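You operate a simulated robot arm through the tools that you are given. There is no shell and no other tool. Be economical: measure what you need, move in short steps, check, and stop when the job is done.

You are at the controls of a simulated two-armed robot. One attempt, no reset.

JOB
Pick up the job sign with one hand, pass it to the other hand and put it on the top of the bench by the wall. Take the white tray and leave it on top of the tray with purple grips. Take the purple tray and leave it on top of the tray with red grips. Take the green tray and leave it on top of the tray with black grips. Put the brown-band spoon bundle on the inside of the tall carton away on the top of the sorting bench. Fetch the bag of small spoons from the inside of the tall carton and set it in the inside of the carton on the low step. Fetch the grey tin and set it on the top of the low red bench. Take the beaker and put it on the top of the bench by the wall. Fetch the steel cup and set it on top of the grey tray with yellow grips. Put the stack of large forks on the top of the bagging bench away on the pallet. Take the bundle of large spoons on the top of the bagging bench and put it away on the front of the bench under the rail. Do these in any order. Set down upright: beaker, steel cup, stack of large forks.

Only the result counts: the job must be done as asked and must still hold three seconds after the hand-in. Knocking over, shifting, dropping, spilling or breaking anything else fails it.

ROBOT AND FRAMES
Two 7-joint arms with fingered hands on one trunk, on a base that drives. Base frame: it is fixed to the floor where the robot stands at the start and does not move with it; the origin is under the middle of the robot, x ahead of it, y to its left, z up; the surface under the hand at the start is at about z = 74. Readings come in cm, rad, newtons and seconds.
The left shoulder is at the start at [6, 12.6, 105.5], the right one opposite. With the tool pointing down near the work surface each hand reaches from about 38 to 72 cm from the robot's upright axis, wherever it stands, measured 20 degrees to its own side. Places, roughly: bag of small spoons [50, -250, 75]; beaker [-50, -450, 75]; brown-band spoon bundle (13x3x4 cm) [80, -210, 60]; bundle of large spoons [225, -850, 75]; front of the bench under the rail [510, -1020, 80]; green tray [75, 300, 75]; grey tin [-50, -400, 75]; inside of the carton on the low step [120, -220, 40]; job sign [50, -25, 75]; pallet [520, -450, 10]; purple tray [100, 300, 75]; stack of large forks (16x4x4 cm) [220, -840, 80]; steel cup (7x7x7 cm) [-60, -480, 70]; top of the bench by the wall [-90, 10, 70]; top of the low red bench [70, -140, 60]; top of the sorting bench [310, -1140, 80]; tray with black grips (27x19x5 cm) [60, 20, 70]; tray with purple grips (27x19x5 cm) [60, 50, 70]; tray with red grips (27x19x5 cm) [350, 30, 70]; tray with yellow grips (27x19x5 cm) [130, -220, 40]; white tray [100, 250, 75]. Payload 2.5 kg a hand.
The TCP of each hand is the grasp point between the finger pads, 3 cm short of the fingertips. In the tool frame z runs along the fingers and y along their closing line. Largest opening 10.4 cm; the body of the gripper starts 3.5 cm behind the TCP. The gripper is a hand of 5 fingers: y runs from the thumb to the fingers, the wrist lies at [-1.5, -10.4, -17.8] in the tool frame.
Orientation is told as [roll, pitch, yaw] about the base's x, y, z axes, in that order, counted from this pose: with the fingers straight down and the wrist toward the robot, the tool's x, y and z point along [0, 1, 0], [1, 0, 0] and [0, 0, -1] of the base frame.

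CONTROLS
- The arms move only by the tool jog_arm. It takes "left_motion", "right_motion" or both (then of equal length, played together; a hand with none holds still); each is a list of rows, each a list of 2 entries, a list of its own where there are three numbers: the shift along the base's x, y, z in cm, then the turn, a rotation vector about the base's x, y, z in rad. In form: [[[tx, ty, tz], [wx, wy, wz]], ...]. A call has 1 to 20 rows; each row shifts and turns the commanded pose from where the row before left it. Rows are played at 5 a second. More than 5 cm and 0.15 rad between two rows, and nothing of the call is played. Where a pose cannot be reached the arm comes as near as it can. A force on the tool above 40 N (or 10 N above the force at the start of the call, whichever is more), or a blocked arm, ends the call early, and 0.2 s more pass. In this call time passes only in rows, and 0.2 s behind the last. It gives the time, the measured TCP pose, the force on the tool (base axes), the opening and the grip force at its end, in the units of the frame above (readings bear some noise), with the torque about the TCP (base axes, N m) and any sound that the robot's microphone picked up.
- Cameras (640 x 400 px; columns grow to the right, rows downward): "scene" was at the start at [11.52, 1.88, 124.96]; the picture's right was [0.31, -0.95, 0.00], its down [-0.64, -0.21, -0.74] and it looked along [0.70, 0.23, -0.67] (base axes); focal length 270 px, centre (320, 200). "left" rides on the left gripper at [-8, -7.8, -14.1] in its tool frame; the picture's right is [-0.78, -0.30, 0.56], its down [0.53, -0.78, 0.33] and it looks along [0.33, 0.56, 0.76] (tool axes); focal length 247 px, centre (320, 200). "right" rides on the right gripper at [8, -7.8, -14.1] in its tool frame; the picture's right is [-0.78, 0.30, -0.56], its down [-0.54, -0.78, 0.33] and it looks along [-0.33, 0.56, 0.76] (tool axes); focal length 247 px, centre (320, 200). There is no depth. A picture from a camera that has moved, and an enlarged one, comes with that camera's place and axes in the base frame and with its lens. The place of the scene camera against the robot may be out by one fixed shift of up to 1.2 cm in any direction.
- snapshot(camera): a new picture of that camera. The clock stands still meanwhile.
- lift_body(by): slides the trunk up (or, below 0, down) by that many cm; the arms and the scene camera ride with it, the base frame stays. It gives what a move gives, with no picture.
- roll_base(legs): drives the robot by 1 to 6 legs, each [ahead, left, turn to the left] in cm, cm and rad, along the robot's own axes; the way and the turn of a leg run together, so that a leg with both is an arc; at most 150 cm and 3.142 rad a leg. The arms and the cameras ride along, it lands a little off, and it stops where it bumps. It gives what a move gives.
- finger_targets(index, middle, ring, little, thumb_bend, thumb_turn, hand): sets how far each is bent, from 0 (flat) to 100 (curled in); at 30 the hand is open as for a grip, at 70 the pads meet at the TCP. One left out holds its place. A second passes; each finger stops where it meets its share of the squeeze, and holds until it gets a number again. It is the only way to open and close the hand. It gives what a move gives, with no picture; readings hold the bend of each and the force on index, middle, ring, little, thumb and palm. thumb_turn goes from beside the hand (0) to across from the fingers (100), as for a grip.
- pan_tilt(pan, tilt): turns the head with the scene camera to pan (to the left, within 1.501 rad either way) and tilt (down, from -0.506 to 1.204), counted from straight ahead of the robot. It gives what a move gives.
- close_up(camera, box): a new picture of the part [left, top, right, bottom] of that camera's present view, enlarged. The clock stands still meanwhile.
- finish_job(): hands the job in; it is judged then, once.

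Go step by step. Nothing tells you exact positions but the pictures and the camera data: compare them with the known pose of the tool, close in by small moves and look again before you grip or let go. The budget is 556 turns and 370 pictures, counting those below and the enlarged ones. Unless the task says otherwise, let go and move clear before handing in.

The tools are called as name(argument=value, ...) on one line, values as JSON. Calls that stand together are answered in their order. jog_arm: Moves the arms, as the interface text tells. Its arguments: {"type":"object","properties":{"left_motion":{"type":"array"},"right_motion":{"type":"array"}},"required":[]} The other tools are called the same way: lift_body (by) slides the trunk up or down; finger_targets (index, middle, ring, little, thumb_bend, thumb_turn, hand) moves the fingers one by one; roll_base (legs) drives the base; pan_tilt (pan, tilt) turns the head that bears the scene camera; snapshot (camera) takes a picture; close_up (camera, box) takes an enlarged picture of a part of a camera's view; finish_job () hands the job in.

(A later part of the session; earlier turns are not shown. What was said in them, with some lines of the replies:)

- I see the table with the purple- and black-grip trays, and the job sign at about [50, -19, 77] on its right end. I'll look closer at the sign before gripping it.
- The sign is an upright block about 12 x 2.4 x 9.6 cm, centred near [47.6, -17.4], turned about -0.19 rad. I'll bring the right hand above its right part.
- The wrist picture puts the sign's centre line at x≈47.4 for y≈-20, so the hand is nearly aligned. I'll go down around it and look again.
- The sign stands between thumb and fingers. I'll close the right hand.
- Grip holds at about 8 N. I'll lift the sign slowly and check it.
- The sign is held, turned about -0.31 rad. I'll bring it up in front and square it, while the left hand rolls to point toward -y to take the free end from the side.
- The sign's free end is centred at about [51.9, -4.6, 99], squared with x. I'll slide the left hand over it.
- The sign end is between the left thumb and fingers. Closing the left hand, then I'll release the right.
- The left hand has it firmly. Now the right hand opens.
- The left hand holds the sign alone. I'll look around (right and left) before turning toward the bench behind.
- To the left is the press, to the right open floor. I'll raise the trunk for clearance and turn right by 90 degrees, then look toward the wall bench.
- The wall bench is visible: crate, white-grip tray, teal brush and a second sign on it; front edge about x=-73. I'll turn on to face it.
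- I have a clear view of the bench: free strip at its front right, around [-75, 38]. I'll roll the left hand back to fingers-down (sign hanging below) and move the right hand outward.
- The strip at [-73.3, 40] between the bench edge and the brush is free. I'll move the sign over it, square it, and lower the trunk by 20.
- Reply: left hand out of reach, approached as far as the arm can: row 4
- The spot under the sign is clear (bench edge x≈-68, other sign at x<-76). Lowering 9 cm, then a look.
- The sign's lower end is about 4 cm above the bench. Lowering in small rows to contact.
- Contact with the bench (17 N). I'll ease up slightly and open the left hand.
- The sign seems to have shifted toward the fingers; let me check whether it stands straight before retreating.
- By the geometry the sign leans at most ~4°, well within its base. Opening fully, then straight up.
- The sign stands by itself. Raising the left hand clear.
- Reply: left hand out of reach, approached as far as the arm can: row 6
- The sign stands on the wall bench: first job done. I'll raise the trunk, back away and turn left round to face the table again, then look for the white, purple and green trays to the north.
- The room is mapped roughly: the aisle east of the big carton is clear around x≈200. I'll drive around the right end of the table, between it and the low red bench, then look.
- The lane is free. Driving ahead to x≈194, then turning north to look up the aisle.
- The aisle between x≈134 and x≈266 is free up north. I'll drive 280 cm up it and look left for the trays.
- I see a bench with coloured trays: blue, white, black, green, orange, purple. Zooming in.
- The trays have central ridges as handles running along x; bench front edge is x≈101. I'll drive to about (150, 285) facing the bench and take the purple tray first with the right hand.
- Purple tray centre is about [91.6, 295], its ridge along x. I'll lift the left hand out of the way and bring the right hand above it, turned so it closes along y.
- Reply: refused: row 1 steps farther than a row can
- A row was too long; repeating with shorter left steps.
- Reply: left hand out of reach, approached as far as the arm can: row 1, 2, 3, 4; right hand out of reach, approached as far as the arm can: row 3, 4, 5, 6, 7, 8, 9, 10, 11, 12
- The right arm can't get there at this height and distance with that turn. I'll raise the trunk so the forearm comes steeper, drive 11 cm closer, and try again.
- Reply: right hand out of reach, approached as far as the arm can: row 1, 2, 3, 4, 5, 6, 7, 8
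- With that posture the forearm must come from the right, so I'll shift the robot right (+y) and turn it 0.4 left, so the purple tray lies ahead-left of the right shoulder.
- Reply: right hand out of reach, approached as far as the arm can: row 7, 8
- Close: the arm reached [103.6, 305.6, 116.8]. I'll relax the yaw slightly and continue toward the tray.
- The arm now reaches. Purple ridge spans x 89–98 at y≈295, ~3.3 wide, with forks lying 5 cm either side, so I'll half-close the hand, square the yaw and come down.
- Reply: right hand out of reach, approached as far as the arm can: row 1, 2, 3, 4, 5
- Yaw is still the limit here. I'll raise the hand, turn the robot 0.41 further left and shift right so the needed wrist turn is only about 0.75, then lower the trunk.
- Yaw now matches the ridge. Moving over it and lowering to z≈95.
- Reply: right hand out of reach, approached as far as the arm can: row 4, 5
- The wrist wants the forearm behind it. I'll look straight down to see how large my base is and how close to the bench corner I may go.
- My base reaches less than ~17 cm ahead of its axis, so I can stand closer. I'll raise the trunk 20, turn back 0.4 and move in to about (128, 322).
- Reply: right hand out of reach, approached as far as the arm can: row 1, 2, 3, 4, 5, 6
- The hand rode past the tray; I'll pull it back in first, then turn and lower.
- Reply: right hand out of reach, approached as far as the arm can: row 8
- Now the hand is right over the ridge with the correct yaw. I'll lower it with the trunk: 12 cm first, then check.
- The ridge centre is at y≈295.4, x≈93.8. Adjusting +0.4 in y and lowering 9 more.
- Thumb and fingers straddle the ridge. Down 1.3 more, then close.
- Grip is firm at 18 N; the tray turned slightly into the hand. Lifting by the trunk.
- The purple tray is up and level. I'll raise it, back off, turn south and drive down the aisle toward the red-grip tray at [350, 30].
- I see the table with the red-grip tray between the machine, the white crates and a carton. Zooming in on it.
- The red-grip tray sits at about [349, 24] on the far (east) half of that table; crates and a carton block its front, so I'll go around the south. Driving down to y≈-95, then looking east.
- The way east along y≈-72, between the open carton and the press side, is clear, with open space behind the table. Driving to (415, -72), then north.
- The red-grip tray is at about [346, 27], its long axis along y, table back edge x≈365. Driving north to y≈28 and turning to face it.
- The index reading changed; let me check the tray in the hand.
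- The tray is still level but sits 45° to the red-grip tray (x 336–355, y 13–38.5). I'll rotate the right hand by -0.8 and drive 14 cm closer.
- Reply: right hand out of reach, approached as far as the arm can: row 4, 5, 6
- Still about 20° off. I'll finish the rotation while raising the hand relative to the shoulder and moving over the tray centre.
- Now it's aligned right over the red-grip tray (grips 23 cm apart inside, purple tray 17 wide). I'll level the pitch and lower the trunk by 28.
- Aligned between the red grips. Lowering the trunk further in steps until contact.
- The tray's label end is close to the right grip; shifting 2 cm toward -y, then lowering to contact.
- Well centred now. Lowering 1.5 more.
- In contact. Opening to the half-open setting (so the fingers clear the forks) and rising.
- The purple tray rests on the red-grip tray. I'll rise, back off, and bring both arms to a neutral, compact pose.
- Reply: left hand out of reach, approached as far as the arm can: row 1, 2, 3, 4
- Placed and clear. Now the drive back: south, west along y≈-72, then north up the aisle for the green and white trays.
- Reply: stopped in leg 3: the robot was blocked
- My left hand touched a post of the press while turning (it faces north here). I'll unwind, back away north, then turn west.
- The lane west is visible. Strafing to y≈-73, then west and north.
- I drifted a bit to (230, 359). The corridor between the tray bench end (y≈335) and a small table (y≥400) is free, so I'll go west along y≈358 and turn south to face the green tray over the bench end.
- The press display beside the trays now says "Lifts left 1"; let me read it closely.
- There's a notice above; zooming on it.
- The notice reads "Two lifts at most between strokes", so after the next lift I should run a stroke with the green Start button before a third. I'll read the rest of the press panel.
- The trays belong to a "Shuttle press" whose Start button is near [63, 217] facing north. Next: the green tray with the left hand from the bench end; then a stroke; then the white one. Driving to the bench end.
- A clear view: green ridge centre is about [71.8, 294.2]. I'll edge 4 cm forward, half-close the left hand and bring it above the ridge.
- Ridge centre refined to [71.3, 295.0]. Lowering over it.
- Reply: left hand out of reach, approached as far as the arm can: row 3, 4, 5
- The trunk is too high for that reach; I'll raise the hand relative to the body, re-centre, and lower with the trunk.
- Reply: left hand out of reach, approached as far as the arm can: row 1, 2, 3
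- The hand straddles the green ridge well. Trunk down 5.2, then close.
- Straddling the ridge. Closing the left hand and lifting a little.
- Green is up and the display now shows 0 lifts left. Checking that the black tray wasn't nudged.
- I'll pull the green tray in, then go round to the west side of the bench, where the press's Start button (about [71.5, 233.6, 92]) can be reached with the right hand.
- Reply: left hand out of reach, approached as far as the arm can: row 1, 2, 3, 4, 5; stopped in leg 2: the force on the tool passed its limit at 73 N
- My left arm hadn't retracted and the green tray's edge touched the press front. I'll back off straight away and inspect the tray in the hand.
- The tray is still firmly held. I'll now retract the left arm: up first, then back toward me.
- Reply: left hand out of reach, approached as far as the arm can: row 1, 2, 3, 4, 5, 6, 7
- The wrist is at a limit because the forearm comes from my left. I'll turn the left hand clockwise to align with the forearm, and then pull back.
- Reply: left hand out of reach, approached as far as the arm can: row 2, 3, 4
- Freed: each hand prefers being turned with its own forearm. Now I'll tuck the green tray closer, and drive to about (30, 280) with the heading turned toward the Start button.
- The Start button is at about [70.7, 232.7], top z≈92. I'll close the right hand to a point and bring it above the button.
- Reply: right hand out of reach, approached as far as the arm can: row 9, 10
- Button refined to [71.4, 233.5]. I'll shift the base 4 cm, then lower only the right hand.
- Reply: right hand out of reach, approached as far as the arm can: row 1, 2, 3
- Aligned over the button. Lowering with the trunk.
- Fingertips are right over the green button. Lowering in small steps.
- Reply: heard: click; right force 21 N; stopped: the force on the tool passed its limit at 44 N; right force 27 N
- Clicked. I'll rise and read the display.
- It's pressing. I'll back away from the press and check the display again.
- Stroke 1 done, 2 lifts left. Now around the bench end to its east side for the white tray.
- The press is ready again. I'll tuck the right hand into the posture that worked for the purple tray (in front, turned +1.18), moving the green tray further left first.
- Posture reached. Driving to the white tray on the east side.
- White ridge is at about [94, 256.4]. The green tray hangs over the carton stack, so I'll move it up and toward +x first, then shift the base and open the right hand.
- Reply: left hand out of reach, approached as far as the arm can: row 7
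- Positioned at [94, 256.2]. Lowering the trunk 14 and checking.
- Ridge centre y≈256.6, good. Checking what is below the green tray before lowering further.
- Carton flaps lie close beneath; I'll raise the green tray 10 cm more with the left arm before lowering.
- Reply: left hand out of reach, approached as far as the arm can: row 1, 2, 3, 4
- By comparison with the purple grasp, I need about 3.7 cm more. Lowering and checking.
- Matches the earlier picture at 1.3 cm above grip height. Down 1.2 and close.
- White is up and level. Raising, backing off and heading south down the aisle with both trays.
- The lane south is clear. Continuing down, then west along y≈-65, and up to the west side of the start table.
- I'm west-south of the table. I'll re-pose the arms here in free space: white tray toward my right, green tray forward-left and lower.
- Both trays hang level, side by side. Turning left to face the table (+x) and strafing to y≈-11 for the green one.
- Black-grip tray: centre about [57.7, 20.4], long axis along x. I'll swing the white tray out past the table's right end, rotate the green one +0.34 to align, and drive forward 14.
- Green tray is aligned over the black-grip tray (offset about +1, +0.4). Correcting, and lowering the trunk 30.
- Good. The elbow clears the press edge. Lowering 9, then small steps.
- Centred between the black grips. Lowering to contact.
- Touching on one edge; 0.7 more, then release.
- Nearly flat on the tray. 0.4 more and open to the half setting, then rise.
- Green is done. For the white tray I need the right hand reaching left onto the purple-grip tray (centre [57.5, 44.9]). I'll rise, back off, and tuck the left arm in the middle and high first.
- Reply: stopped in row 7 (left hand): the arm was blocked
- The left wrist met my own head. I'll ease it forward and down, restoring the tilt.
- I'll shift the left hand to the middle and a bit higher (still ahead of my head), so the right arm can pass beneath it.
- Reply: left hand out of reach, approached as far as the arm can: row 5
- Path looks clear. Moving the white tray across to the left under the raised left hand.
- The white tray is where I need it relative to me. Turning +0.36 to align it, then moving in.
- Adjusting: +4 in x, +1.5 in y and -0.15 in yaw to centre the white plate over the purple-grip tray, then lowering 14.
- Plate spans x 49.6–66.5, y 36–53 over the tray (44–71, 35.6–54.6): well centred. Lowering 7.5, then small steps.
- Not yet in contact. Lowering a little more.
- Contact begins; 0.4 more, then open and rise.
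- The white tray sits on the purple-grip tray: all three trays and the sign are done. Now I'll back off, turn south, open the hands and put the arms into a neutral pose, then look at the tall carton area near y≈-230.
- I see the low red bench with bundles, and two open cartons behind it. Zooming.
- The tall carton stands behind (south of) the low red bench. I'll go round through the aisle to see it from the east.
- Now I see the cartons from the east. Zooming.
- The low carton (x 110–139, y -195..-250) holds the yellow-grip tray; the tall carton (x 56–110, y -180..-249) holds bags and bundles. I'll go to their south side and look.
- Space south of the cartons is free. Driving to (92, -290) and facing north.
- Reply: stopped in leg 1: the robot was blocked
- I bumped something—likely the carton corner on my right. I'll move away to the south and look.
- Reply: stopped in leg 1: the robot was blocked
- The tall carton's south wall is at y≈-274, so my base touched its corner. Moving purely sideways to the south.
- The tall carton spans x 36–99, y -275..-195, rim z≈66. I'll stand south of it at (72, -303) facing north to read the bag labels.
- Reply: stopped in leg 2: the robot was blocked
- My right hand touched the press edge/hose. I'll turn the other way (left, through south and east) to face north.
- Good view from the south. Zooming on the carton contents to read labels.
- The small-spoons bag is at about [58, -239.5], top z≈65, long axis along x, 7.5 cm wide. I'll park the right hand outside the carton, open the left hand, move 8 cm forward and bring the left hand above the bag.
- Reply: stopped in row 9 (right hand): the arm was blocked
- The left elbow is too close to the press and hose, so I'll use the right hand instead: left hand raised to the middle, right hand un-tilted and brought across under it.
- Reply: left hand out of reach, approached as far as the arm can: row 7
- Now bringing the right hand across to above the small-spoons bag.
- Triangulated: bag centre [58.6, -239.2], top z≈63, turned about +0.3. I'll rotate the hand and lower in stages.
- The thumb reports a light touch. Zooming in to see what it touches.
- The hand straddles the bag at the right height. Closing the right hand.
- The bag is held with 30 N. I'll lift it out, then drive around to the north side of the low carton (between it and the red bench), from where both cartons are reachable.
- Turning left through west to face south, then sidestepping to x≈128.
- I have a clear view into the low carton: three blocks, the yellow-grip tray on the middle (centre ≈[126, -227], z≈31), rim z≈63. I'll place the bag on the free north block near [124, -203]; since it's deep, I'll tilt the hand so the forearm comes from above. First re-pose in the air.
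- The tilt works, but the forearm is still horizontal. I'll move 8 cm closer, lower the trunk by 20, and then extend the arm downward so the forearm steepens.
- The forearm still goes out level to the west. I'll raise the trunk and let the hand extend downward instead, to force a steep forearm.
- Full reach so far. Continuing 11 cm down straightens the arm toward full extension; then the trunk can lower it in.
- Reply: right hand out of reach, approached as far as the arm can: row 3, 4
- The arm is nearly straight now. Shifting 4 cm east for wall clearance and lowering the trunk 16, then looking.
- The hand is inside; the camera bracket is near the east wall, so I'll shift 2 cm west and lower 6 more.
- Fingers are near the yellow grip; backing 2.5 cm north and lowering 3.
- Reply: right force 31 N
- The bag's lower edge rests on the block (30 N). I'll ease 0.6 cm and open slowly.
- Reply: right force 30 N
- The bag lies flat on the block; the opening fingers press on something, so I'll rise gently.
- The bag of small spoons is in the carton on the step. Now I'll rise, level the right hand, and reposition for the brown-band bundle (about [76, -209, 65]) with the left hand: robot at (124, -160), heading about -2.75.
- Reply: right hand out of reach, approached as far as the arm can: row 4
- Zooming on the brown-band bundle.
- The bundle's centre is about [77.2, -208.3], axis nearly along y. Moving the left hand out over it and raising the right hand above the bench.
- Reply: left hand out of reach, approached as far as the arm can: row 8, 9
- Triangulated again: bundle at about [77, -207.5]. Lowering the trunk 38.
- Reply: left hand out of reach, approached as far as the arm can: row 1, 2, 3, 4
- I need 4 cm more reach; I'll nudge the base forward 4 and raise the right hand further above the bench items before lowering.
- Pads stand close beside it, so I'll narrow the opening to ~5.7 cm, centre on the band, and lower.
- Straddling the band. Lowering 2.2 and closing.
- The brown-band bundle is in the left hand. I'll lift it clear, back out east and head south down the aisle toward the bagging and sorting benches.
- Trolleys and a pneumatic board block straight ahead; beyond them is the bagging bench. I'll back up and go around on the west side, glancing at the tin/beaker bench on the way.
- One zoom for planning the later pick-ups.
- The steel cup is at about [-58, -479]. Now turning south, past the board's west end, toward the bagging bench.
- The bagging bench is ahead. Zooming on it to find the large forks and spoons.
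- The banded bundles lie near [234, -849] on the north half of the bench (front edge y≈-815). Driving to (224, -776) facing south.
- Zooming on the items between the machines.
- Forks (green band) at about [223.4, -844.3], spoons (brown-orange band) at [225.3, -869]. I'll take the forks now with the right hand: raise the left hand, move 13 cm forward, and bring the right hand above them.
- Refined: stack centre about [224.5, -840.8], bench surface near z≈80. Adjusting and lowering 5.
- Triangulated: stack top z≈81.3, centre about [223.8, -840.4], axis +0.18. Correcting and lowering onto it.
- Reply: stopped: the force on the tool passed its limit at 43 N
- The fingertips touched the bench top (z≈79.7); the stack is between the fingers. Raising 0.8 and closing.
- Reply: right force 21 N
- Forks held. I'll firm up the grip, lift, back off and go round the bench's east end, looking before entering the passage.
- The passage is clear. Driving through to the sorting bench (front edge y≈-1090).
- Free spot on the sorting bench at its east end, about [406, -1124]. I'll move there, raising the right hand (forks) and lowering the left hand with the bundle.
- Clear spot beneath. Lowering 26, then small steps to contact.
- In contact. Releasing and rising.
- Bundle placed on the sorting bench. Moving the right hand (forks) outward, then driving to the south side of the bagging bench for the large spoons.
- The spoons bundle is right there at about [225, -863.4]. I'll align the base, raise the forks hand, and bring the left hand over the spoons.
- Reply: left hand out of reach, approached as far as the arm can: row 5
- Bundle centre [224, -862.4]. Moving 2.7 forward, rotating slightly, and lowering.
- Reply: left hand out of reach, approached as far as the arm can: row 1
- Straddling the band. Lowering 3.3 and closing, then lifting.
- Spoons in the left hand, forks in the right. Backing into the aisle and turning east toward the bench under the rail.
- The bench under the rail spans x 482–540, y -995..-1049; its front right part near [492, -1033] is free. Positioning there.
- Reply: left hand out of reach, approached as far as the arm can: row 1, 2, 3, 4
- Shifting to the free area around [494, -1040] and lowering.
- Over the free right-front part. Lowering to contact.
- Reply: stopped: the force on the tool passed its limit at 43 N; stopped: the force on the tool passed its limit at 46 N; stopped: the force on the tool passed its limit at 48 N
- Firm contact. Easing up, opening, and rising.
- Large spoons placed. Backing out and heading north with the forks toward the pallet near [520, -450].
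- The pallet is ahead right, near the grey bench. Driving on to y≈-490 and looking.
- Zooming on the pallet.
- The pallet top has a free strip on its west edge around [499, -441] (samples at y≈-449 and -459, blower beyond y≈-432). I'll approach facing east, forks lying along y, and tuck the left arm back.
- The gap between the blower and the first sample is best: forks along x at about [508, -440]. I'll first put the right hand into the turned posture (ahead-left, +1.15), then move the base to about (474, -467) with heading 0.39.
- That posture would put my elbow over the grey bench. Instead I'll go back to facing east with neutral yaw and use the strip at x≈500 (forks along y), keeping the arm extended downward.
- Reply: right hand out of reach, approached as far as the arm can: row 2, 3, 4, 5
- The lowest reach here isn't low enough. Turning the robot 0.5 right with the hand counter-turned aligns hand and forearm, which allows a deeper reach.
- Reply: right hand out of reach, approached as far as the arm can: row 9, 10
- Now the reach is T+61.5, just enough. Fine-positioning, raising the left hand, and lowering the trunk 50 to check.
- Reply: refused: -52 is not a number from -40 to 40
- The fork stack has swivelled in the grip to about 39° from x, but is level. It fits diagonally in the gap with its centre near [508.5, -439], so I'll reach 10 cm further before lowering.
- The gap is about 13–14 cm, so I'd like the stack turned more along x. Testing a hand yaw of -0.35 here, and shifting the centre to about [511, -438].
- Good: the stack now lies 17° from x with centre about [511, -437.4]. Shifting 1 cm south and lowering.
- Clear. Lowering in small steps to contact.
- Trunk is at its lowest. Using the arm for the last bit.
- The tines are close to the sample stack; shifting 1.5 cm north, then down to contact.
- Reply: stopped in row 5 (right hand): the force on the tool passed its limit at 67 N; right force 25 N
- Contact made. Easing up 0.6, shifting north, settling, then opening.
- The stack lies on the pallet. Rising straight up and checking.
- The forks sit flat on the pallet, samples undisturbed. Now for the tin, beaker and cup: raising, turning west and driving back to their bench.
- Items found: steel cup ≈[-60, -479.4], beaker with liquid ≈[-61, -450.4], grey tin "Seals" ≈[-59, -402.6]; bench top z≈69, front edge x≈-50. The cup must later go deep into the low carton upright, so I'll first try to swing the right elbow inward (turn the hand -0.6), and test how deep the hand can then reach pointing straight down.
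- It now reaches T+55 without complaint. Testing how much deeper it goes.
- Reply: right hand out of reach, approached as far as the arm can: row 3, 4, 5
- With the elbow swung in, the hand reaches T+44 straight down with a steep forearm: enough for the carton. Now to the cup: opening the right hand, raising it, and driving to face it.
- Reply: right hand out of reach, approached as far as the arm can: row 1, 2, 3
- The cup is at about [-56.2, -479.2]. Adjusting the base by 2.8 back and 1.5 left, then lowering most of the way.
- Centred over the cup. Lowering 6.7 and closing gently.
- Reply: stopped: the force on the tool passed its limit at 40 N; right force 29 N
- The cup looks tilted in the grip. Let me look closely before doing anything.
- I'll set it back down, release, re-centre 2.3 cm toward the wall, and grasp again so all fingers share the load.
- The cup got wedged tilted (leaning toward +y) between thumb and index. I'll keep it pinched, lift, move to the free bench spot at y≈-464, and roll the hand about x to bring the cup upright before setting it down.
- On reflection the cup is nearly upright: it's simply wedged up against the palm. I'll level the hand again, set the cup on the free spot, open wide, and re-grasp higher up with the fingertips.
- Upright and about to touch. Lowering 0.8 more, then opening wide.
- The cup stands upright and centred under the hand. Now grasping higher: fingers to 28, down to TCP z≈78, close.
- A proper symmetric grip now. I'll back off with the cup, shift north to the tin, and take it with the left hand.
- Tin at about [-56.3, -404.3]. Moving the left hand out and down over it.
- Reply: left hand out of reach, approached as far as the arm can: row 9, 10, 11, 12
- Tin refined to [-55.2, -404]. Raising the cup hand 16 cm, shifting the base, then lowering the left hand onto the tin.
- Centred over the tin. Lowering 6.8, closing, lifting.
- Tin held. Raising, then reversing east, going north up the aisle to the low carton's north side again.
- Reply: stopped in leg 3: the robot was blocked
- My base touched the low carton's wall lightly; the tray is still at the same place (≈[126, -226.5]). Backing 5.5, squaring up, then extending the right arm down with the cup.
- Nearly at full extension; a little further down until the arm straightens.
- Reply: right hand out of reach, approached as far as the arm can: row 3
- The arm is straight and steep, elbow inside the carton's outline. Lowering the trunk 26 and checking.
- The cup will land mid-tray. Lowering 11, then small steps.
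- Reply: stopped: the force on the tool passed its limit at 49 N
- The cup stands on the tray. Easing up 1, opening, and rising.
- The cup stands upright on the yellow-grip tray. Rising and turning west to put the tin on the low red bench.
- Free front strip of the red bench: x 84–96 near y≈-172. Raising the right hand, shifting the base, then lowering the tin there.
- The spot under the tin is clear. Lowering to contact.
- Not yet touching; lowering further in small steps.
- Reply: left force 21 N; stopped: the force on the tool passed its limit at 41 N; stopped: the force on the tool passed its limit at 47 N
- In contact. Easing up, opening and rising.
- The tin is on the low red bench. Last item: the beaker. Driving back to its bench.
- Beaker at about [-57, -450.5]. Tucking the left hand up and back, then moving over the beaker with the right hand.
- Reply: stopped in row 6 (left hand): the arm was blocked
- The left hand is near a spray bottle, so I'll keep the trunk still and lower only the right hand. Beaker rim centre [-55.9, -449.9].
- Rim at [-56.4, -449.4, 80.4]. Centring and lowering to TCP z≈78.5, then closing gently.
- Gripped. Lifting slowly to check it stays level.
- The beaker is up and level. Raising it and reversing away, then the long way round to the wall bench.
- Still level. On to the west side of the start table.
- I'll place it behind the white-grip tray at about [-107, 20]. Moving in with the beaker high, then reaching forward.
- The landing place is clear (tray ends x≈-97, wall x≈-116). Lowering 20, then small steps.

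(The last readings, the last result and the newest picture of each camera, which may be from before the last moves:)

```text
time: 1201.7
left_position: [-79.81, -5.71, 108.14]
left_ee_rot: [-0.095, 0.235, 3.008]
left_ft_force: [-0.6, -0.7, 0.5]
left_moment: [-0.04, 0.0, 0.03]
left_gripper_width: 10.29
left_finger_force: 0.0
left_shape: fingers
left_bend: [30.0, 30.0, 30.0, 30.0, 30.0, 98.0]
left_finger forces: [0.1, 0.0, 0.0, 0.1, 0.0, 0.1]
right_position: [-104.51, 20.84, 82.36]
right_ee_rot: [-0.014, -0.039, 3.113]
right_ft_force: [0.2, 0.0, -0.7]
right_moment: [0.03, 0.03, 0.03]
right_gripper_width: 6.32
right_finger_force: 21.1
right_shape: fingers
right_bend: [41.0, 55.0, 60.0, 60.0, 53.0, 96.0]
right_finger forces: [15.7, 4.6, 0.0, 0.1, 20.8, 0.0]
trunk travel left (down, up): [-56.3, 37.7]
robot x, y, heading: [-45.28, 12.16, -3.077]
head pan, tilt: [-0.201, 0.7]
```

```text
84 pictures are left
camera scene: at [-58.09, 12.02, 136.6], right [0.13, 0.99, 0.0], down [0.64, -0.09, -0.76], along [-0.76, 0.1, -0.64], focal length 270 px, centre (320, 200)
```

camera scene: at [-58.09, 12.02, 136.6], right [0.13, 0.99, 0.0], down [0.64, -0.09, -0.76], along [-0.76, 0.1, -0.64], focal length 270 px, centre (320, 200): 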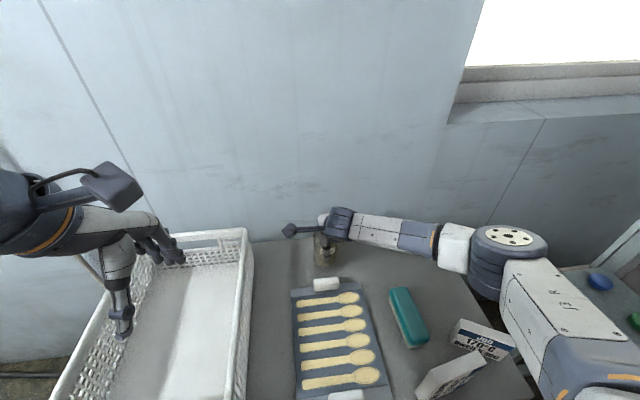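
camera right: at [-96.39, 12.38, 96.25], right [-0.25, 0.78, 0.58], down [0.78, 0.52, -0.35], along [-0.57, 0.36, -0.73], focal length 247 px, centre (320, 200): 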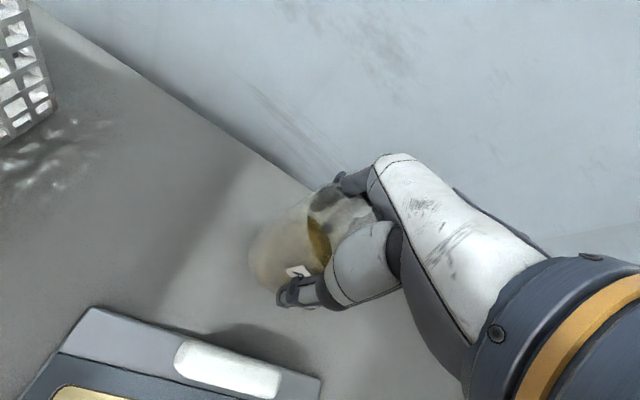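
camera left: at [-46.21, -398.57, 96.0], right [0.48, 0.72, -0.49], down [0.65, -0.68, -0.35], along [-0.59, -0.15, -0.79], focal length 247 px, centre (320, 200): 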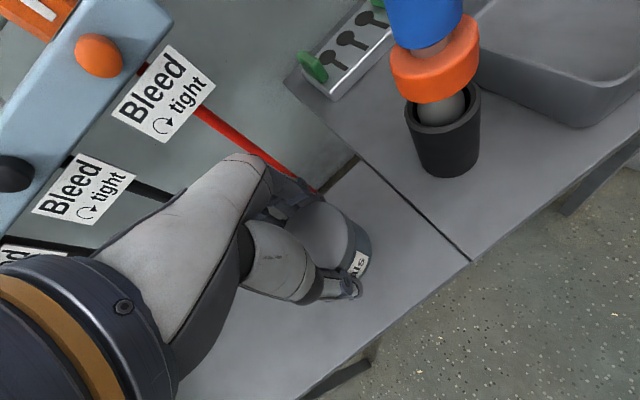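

Nearly there. Lowering to contact in small steps.

lift_body(by=-2)

lift_body(by=-1)

lift_body(by=-0.7)

```text
time: 1202.3
left_position: [-79.75, -5.71, 106.24]
left_ee_rot: [-0.096, 0.233, 3.008]
left_ft_force: [0.0, 0.4, 0.4]
left_moment: [-0.04, -0.01, 0.0]
left_gripper_width: 10.32
left_finger_force: 0.1
left_shape: fingers
left_bend: [30.0, 30.0, 30.0, 30.0, 30.0, 98.0]
left_finger forces: [0.0, 0.0, 0.0, 0.0, 0.1, 0.1]
right_position: [-104.48, 20.8, 80.74]
right_ee_rot: [-0.016, -0.041, 3.11]
right_ft_force: [0.5, 0.0, 6.2]
right_moment: [0.09, 0.04, -0.01]
right_gripper_width: 6.29
right_finger_force: 22.0
right_shape: fingers
right_bend: [42.0, 55.0, 60.0, 60.0, 53.0, 96.0]
right_finger forces: [16.3, 5.4, 0.1, 0.0, 22.6, 0.1]
trunk travel left (down, up): [-54.3, 39.7]
robot x, y, heading: [-45.05, 11.66, -3.077]
head pan, tilt: [-0.201, 0.7]
```

```text
time: 1203.0
left_position: [-79.73, -5.68, 105.15]
left_ee_rot: [-0.096, 0.233, 3.009]
left_ft_force: [-0.3, 0.3, -0.6]
left_moment: [0.02, 0.01, -0.01]
left_gripper_width: 10.28
left_finger_force: 0.1
left_shape: fingers
left_bend: [30.0, 30.0, 30.0, 30.0, 30.0, 98.0]
left_finger forces: [0.1, 0.1, 0.0, 0.0, 0.0, 0.0]
right_position: [-105.01, 20.5, 80.55]
right_ee_rot: [-0.005, -0.059, 3.113]
right_ft_force: [1.5, -0.3, 13.0]
right_moment: [0.23, 0.0, -0.02]
right_gripper_width: 6.34
right_finger_force: 24.7
right_shape: fingers
right_bend: [42.0, 55.0, 60.0, 60.0, 53.0, 96.0]
right_finger forces: [17.7, 6.5, 0.0, 0.1, 25.2, 0.0]
trunk travel left (down, up): [-53.4, 40.6]
robot x, y, heading: [-45.29, 11.6, -3.074]
head pan, tilt: [-0.201, 0.7]
stopped: the force on the tool passed its limit at 40 N (the readings are from after the stop); the commanded pose is now the measured one
```

```text
time: 1203.7
left_position: [-79.64, -5.64, 104.39]
left_ee_rot: [-0.095, 0.232, 3.009]
left_ft_force: [-1.0, 0.4, 0.3]
left_moment: [0.02, -0.02, -0.01]
left_gripper_width: 10.3
left_finger_force: 0.2
left_shape: fingers
left_bend: [30.0, 30.0, 30.0, 30.0, 30.0, 98.0]
left_finger forces: [0.1, 0.0, 0.1, 0.1, 0.0, 0.0]
right_position: [-105.43, 20.38, 80.57]
right_ee_rot: [0.001, -0.07, 3.112]
right_ft_force: [2.3, 1.2, 13.3]
right_moment: [0.17, -0.29, -0.03]
right_gripper_width: 6.33
right_finger_force: 24.3
right_shape: fingers
right_bend: [42.0, 55.0, 60.0, 60.0, 53.0, 97.0]
right_finger forces: [16.7, 6.5, 0.1, 0.0, 26.4, 0.0]
trunk travel left (down, up): [-52.7, 41.3]
robot x, y, heading: [-45.35, 12.05, -3.073]
head pan, tilt: [-0.201, 0.7]
stopped: the force on the tool passed its limit at 40 N (the readings are from after the stop); the commanded pose is now the measured one
```

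In contact. Easing up 1.3, opening moderately, then rising straight.

lift_body(by=1.3)

finger_targets(hand="right", index=32, middle=32, ring=32, little=32, thumb_bend=36)

snapshot(camera="right")

```text
time: 1204.3
left_position: [-79.66, -5.69, 105.83]
left_ee_rot: [-0.096, 0.232, 3.011]
left_ft_force: [-0.1, -0.7, 0.6]
left_moment: [0.0, 0.0, 0.01]
left_gripper_width: 10.3
left_finger_force: 0.0
left_shape: fingers
left_bend: [30.0, 30.0, 30.0, 30.0, 30.0, 98.0]
left_finger forces: [0.1, 0.0, 0.1, 0.0, 0.0, 0.0]
right_position: [-105.3, 20.46, 81.48]
right_ee_rot: [-0.003, -0.059, 3.112]
right_ft_force: [0.6, -1.0, -1.6]
right_moment: [-0.05, 0.0, -0.03]
right_gripper_width: 6.35
right_finger_force: 22.5
right_shape: fingers
right_bend: [42.0, 55.0, 60.0, 60.0, 53.0, 96.0]
right_finger forces: [17.3, 4.6, 0.1, 0.0, 22.2, 0.1]
trunk travel left (down, up): [-54.0, 40.0]
robot x, y, heading: [-45.55, 12.02, -3.072]
head pan, tilt: [-0.201, 0.7]
```

```text
time: 1205.3
left_position: [-79.74, -5.56, 105.91]
left_ee_rot: [-0.096, 0.235, 3.01]
left_ft_force: [-0.3, 0.2, -0.3]
left_moment: [0.0, 0.0, 0.0]
left_gripper_width: 10.33
left_finger_force: 0.1
left_shape: fingers
left_bend: [30.0, 30.0, 30.0, 30.0, 30.0, 98.0]
left_finger forces: [0.1, 0.0, 0.1, 0.0, 0.0, 0.0]
right_position: [-105.37, 20.43, 81.55]
right_ee_rot: [-0.003, -0.063, 3.111]
right_ft_force: [0.0, -0.1, -0.1]
right_moment: [0.0, -0.03, -0.01]
right_gripper_width: 9.32
right_finger_force: 0.1
right_shape: fingers
right_bend: [32.0, 32.0, 32.0, 32.0, 36.0, 97.0]
right_finger forces: [0.0, 0.0, 0.1, 0.0, 0.0, 0.0]
trunk travel left (down, up): [-54.0, 40.0]
robot x, y, heading: [-45.1, 11.77, -3.077]
head pan, tilt: [-0.201, 0.7]
```

```text
83 pictures are left
camera right: at [-96.78, 12.25, 95.14], right [-0.24, 0.78, 0.58], down [0.77, 0.51, -0.38], along [-0.59, 0.35, -0.72], focal length 247 px, centre (320, 200)
```

right: 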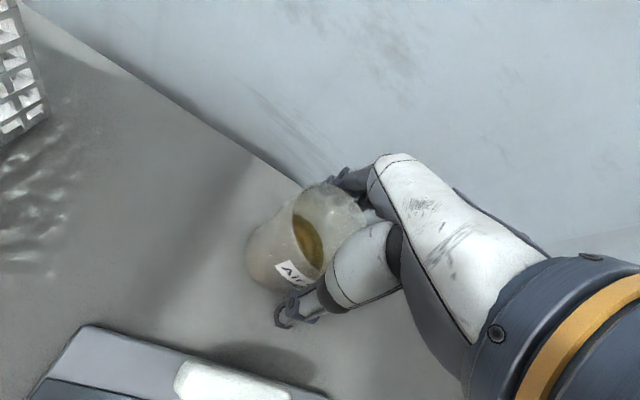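

Released and standing. Rising straight up and checking both the beaker and the sign.

lift_body(by=6)

lift_body(by=18)

jog_arm(right_motion=[[[3, 0, 1], [0, 0, 0]], [[3, 0, 1], [0, 0, 0]], [[3, 0, 0], [0, 0, 0]], [[3, 0, 0], [0, 0, 0]]])

snapshot(camera="right")

close_up(camera="scene", box=[280, 200, 520, 400])

```text
time: 1206.3
left_position: [-79.73, -5.62, 111.68]
left_ee_rot: [-0.095, 0.234, 3.008]
left_ft_force: [0.2, -0.3, 0.0]
left_moment: [-0.01, 0.02, -0.01]
left_gripper_width: 10.34
left_finger_force: 0.0
left_shape: fingers
left_bend: [30.0, 30.0, 30.0, 30.0, 30.0, 98.0]
left_finger forces: [0.0, 0.0, 0.0, 0.1, 0.1, 0.0]
right_position: [-105.24, 20.47, 87.45]
right_ee_rot: [-0.002, -0.062, 3.112]
right_ft_force: [0.3, -0.2, -0.3]
right_moment: [0.02, -0.02, -0.01]
right_gripper_width: 9.29
right_finger_force: 0.0
right_shape: fingers
right_bend: [32.0, 32.0, 32.0, 32.0, 36.0, 97.0]
right_finger forces: [0.0, 0.0, 0.0, 0.0, 0.0, 0.0]
trunk travel left (down, up): [-60.0, 34.0]
robot x, y, heading: [-45.27, 12.1, -3.074]
head pan, tilt: [-0.201, 0.7]
```

```text
time: 1208.3
left_position: [-79.74, -5.62, 129.99]
left_ee_rot: [-0.096, 0.234, 3.009]
left_ft_force: [-0.1, -0.8, 0.8]
left_moment: [-0.01, -0.01, -0.01]
left_gripper_width: 10.28
left_finger_force: 0.0
left_shape: fingers
left_bend: [30.0, 30.0, 30.0, 30.0, 30.0, 98.0]
left_finger forces: [0.0, 0.0, 0.1, 0.0, 0.0, 0.0]
right_position: [-105.19, 20.4, 105.51]
right_ee_rot: [0.0, -0.06, 3.113]
right_ft_force: [-1.1, 0.2, -0.2]
right_moment: [0.0, 0.01, -0.03]
right_gripper_width: 9.28
right_finger_force: 0.0
right_shape: fingers
right_bend: [32.0, 32.0, 32.0, 32.0, 36.0, 97.0]
right_finger forces: [0.0, 0.1, 0.0, 0.0, 0.1, 0.0]
trunk travel left (down, up): [-78.0, 16.0]
robot x, y, heading: [-45.33, 12.11, -3.076]
head pan, tilt: [-0.201, 0.7]
```

```text
time: 1209.3
left_position: [-79.66, -5.65, 129.83]
left_ee_rot: [-0.096, 0.234, 3.009]
left_ft_force: [0.5, -0.4, -0.1]
left_moment: [-0.02, 0.02, 0.03]
left_gripper_width: 10.28
left_finger_force: 0.0
left_shape: fingers
left_bend: [30.0, 30.0, 30.0, 30.0, 30.0, 98.0]
left_finger forces: [0.0, 0.0, 0.0, 0.0, 0.1, 0.0]
right_position: [-93.31, 20.53, 107.64]
right_ee_rot: [-0.001, -0.064, 3.111]
right_ft_force: [-0.1, 0.2, 0.1]
right_moment: [0.0, 0.0, 0.04]
right_gripper_width: 9.31
right_finger_force: 0.1
right_shape: fingers
right_bend: [32.0, 32.0, 32.0, 32.0, 36.0, 97.0]
right_finger forces: [0.0, 0.0, 0.1, 0.0, 0.1, 0.0]
trunk travel left (down, up): [-78.0, 16.0]
robot x, y, heading: [-45.32, 12.19, -3.072]
head pan, tilt: [-0.201, 0.7]
```

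```text
82 pictures are left
camera right: at [-84.79, 12.28, 121.21], right [-0.24, 0.78, 0.58], down [0.77, 0.51, -0.38], along [-0.59, 0.35, -0.72], focal length 247 px, centre (320, 200)
```

right: 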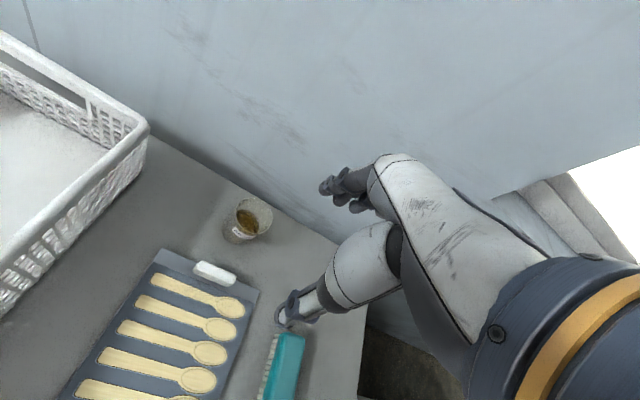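

```text
2.00 times, centred on (400, 300) of scene
camera zoom: at [-58.02, 12.04, 158.29], right [0.13, 0.99, 0.0], down [0.64, -0.09, -0.77], along [-0.76, 0.1, -0.64], focal length 540 px, centre (160, 0)
```

zoom: 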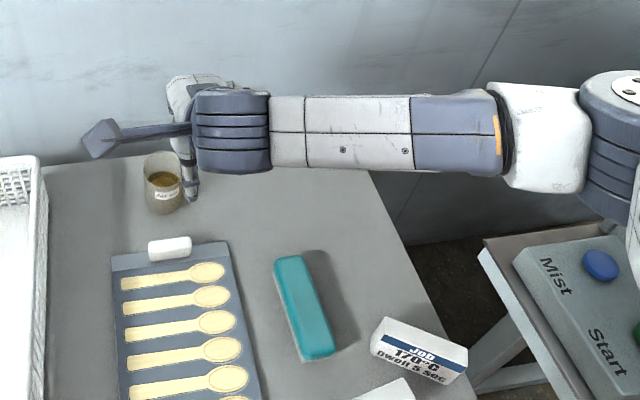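

The beaker stands upright on the wall bench. Backing off and checking the sign once more.

roll_base(legs=[[-38, 0, 0]])

snapshot(camera="scene")

```text
time: 1211.7
left_position: [-41.74, -3.13, 129.78]
left_ee_rot: [-0.098, 0.234, 3.011]
left_ft_force: [-0.1, -1.1, 0.0]
left_moment: [0.01, -0.02, 0.04]
left_gripper_width: 10.3
left_finger_force: 0.1
left_shape: fingers
left_bend: [30.0, 30.0, 30.0, 30.0, 30.0, 98.0]
left_finger forces: [0.1, 0.0, 0.0, 0.0, 0.0, 0.0]
right_position: [-55.24, 23.08, 107.58]
right_ee_rot: [-0.002, -0.064, 3.114]
right_ft_force: [0.2, 0.3, 0.1]
right_moment: [0.03, 0.01, 0.02]
right_gripper_width: 9.3
right_finger_force: 0.1
right_shape: fingers
right_bend: [32.0, 32.0, 32.0, 32.0, 36.0, 97.0]
right_finger forces: [0.0, 0.0, 0.0, 0.0, 0.0, 0.1]
trunk travel left (down, up): [-78.0, 16.0]
robot x, y, heading: [-7.22, 14.48, -3.077]
head pan, tilt: [-0.201, 0.7]
```

```text
80 pictures are left
camera scene: at [-20.04, 14.55, 158.29], right [0.13, 0.99, 0.0], down [0.64, -0.09, -0.77], along [-0.76, 0.1, -0.64], focal length 270 px, centre (320, 200)
```

scene: 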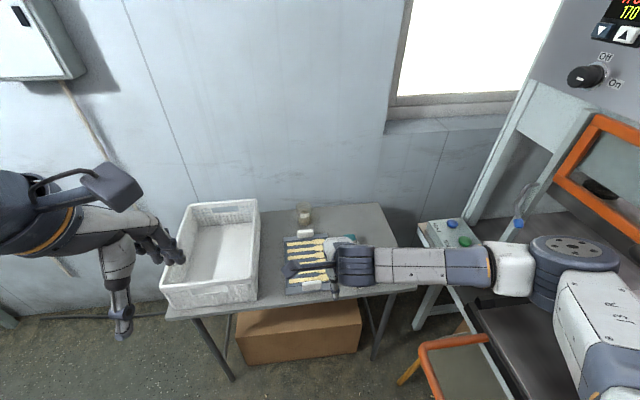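

My forearm hides the sign; moving it aside for one look.

jog_arm(right_motion=[[[2, -2, 3], [0, 0, 0]], [[2, -2, 3], [0, 0, 0]], [[2, -2, 3], [0, 0, 0]], [[2, -2, 3], [0, 0, 0]], [[2, -2, 3], [0, 0, 0]]])

snapshot(camera="scene")

```text
time: 1212.9
left_position: [-41.72, -3.17, 129.78]
left_ee_rot: [-0.095, 0.234, 3.013]
left_ft_force: [0.4, 0.4, -0.5]
left_moment: [0.04, -0.01, 0.02]
left_gripper_width: 10.29
left_finger_force: 0.1
left_shape: fingers
left_bend: [30.0, 30.0, 30.0, 30.0, 30.0, 98.0]
left_finger forces: [0.0, 0.0, 0.0, 0.0, 0.0, 0.1]
right_position: [-45.24, 13.0, 122.49]
right_ee_rot: [-0.002, -0.064, 3.112]
right_ft_force: [-0.5, 0.0, -0.2]
right_moment: [0.01, 0.0, -0.01]
right_gripper_width: 9.32
right_finger_force: 0.1
right_shape: fingers
right_bend: [32.0, 32.0, 32.0, 32.0, 36.0, 97.0]
right_finger forces: [0.0, 0.0, 0.0, 0.1, 0.0, 0.0]
trunk travel left (down, up): [-78.0, 16.0]
robot x, y, heading: [-7.09, 13.97, -3.075]
head pan, tilt: [-0.201, 0.7]
```

```text
79 pictures are left
camera scene: at [-20.04, 14.47, 158.29], right [0.13, 0.99, 0.0], down [0.64, -0.09, -0.77], along [-0.76, 0.1, -0.64], focal length 270 px, centre (320, 200)
```

scene: 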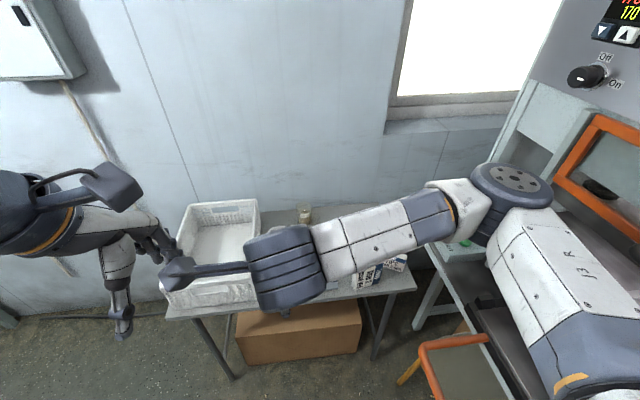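

close_up(camera="scene", box=[280, 200, 440, 310])

```text
3.64 times, centred on (360, 255) of scene
camera zoom: at [-20.04, 14.47, 158.29], right [0.13, 0.99, 0.0], down [0.64, -0.09, -0.77], along [-0.76, 0.1, -0.64], focal length 982 px, centre (174, 0)
```

zoom: 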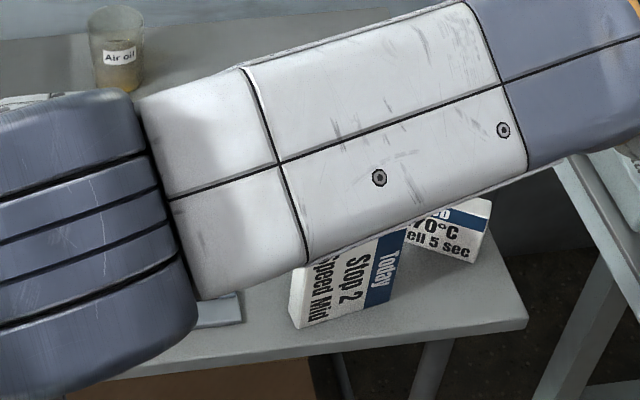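

The sign stands and the beaker is upright; all eleven jobs are done and both hands are clear. Handing in.

finish_job()

```text
The job is handed in.
```

I finished all eleven jobs and handed in with both hands empty and clear.

- **Confirmed:** each item was seen resting in its place after I let go. The beaker, steel cup and fork stack are upright. The sign is on the wall bench, standing on its end.
- **Trays:** the press panel says two lifts at most between strokes. I ran one stroke with its Start button before lifting the third tray.
- **Bumps along the way:**
  - My base touched the tall carton and the low carton.
  - My hands or arms touched three presses. One of those was the green tray's edge meeting the tray press.
  - Nothing looked moved in the pictures I took, but I did not re-measure the tall carton.
- **Cup:** it wedged in my hand on the first grasp. I set it down, gripped it again and placed it on the yellow-grip tray.
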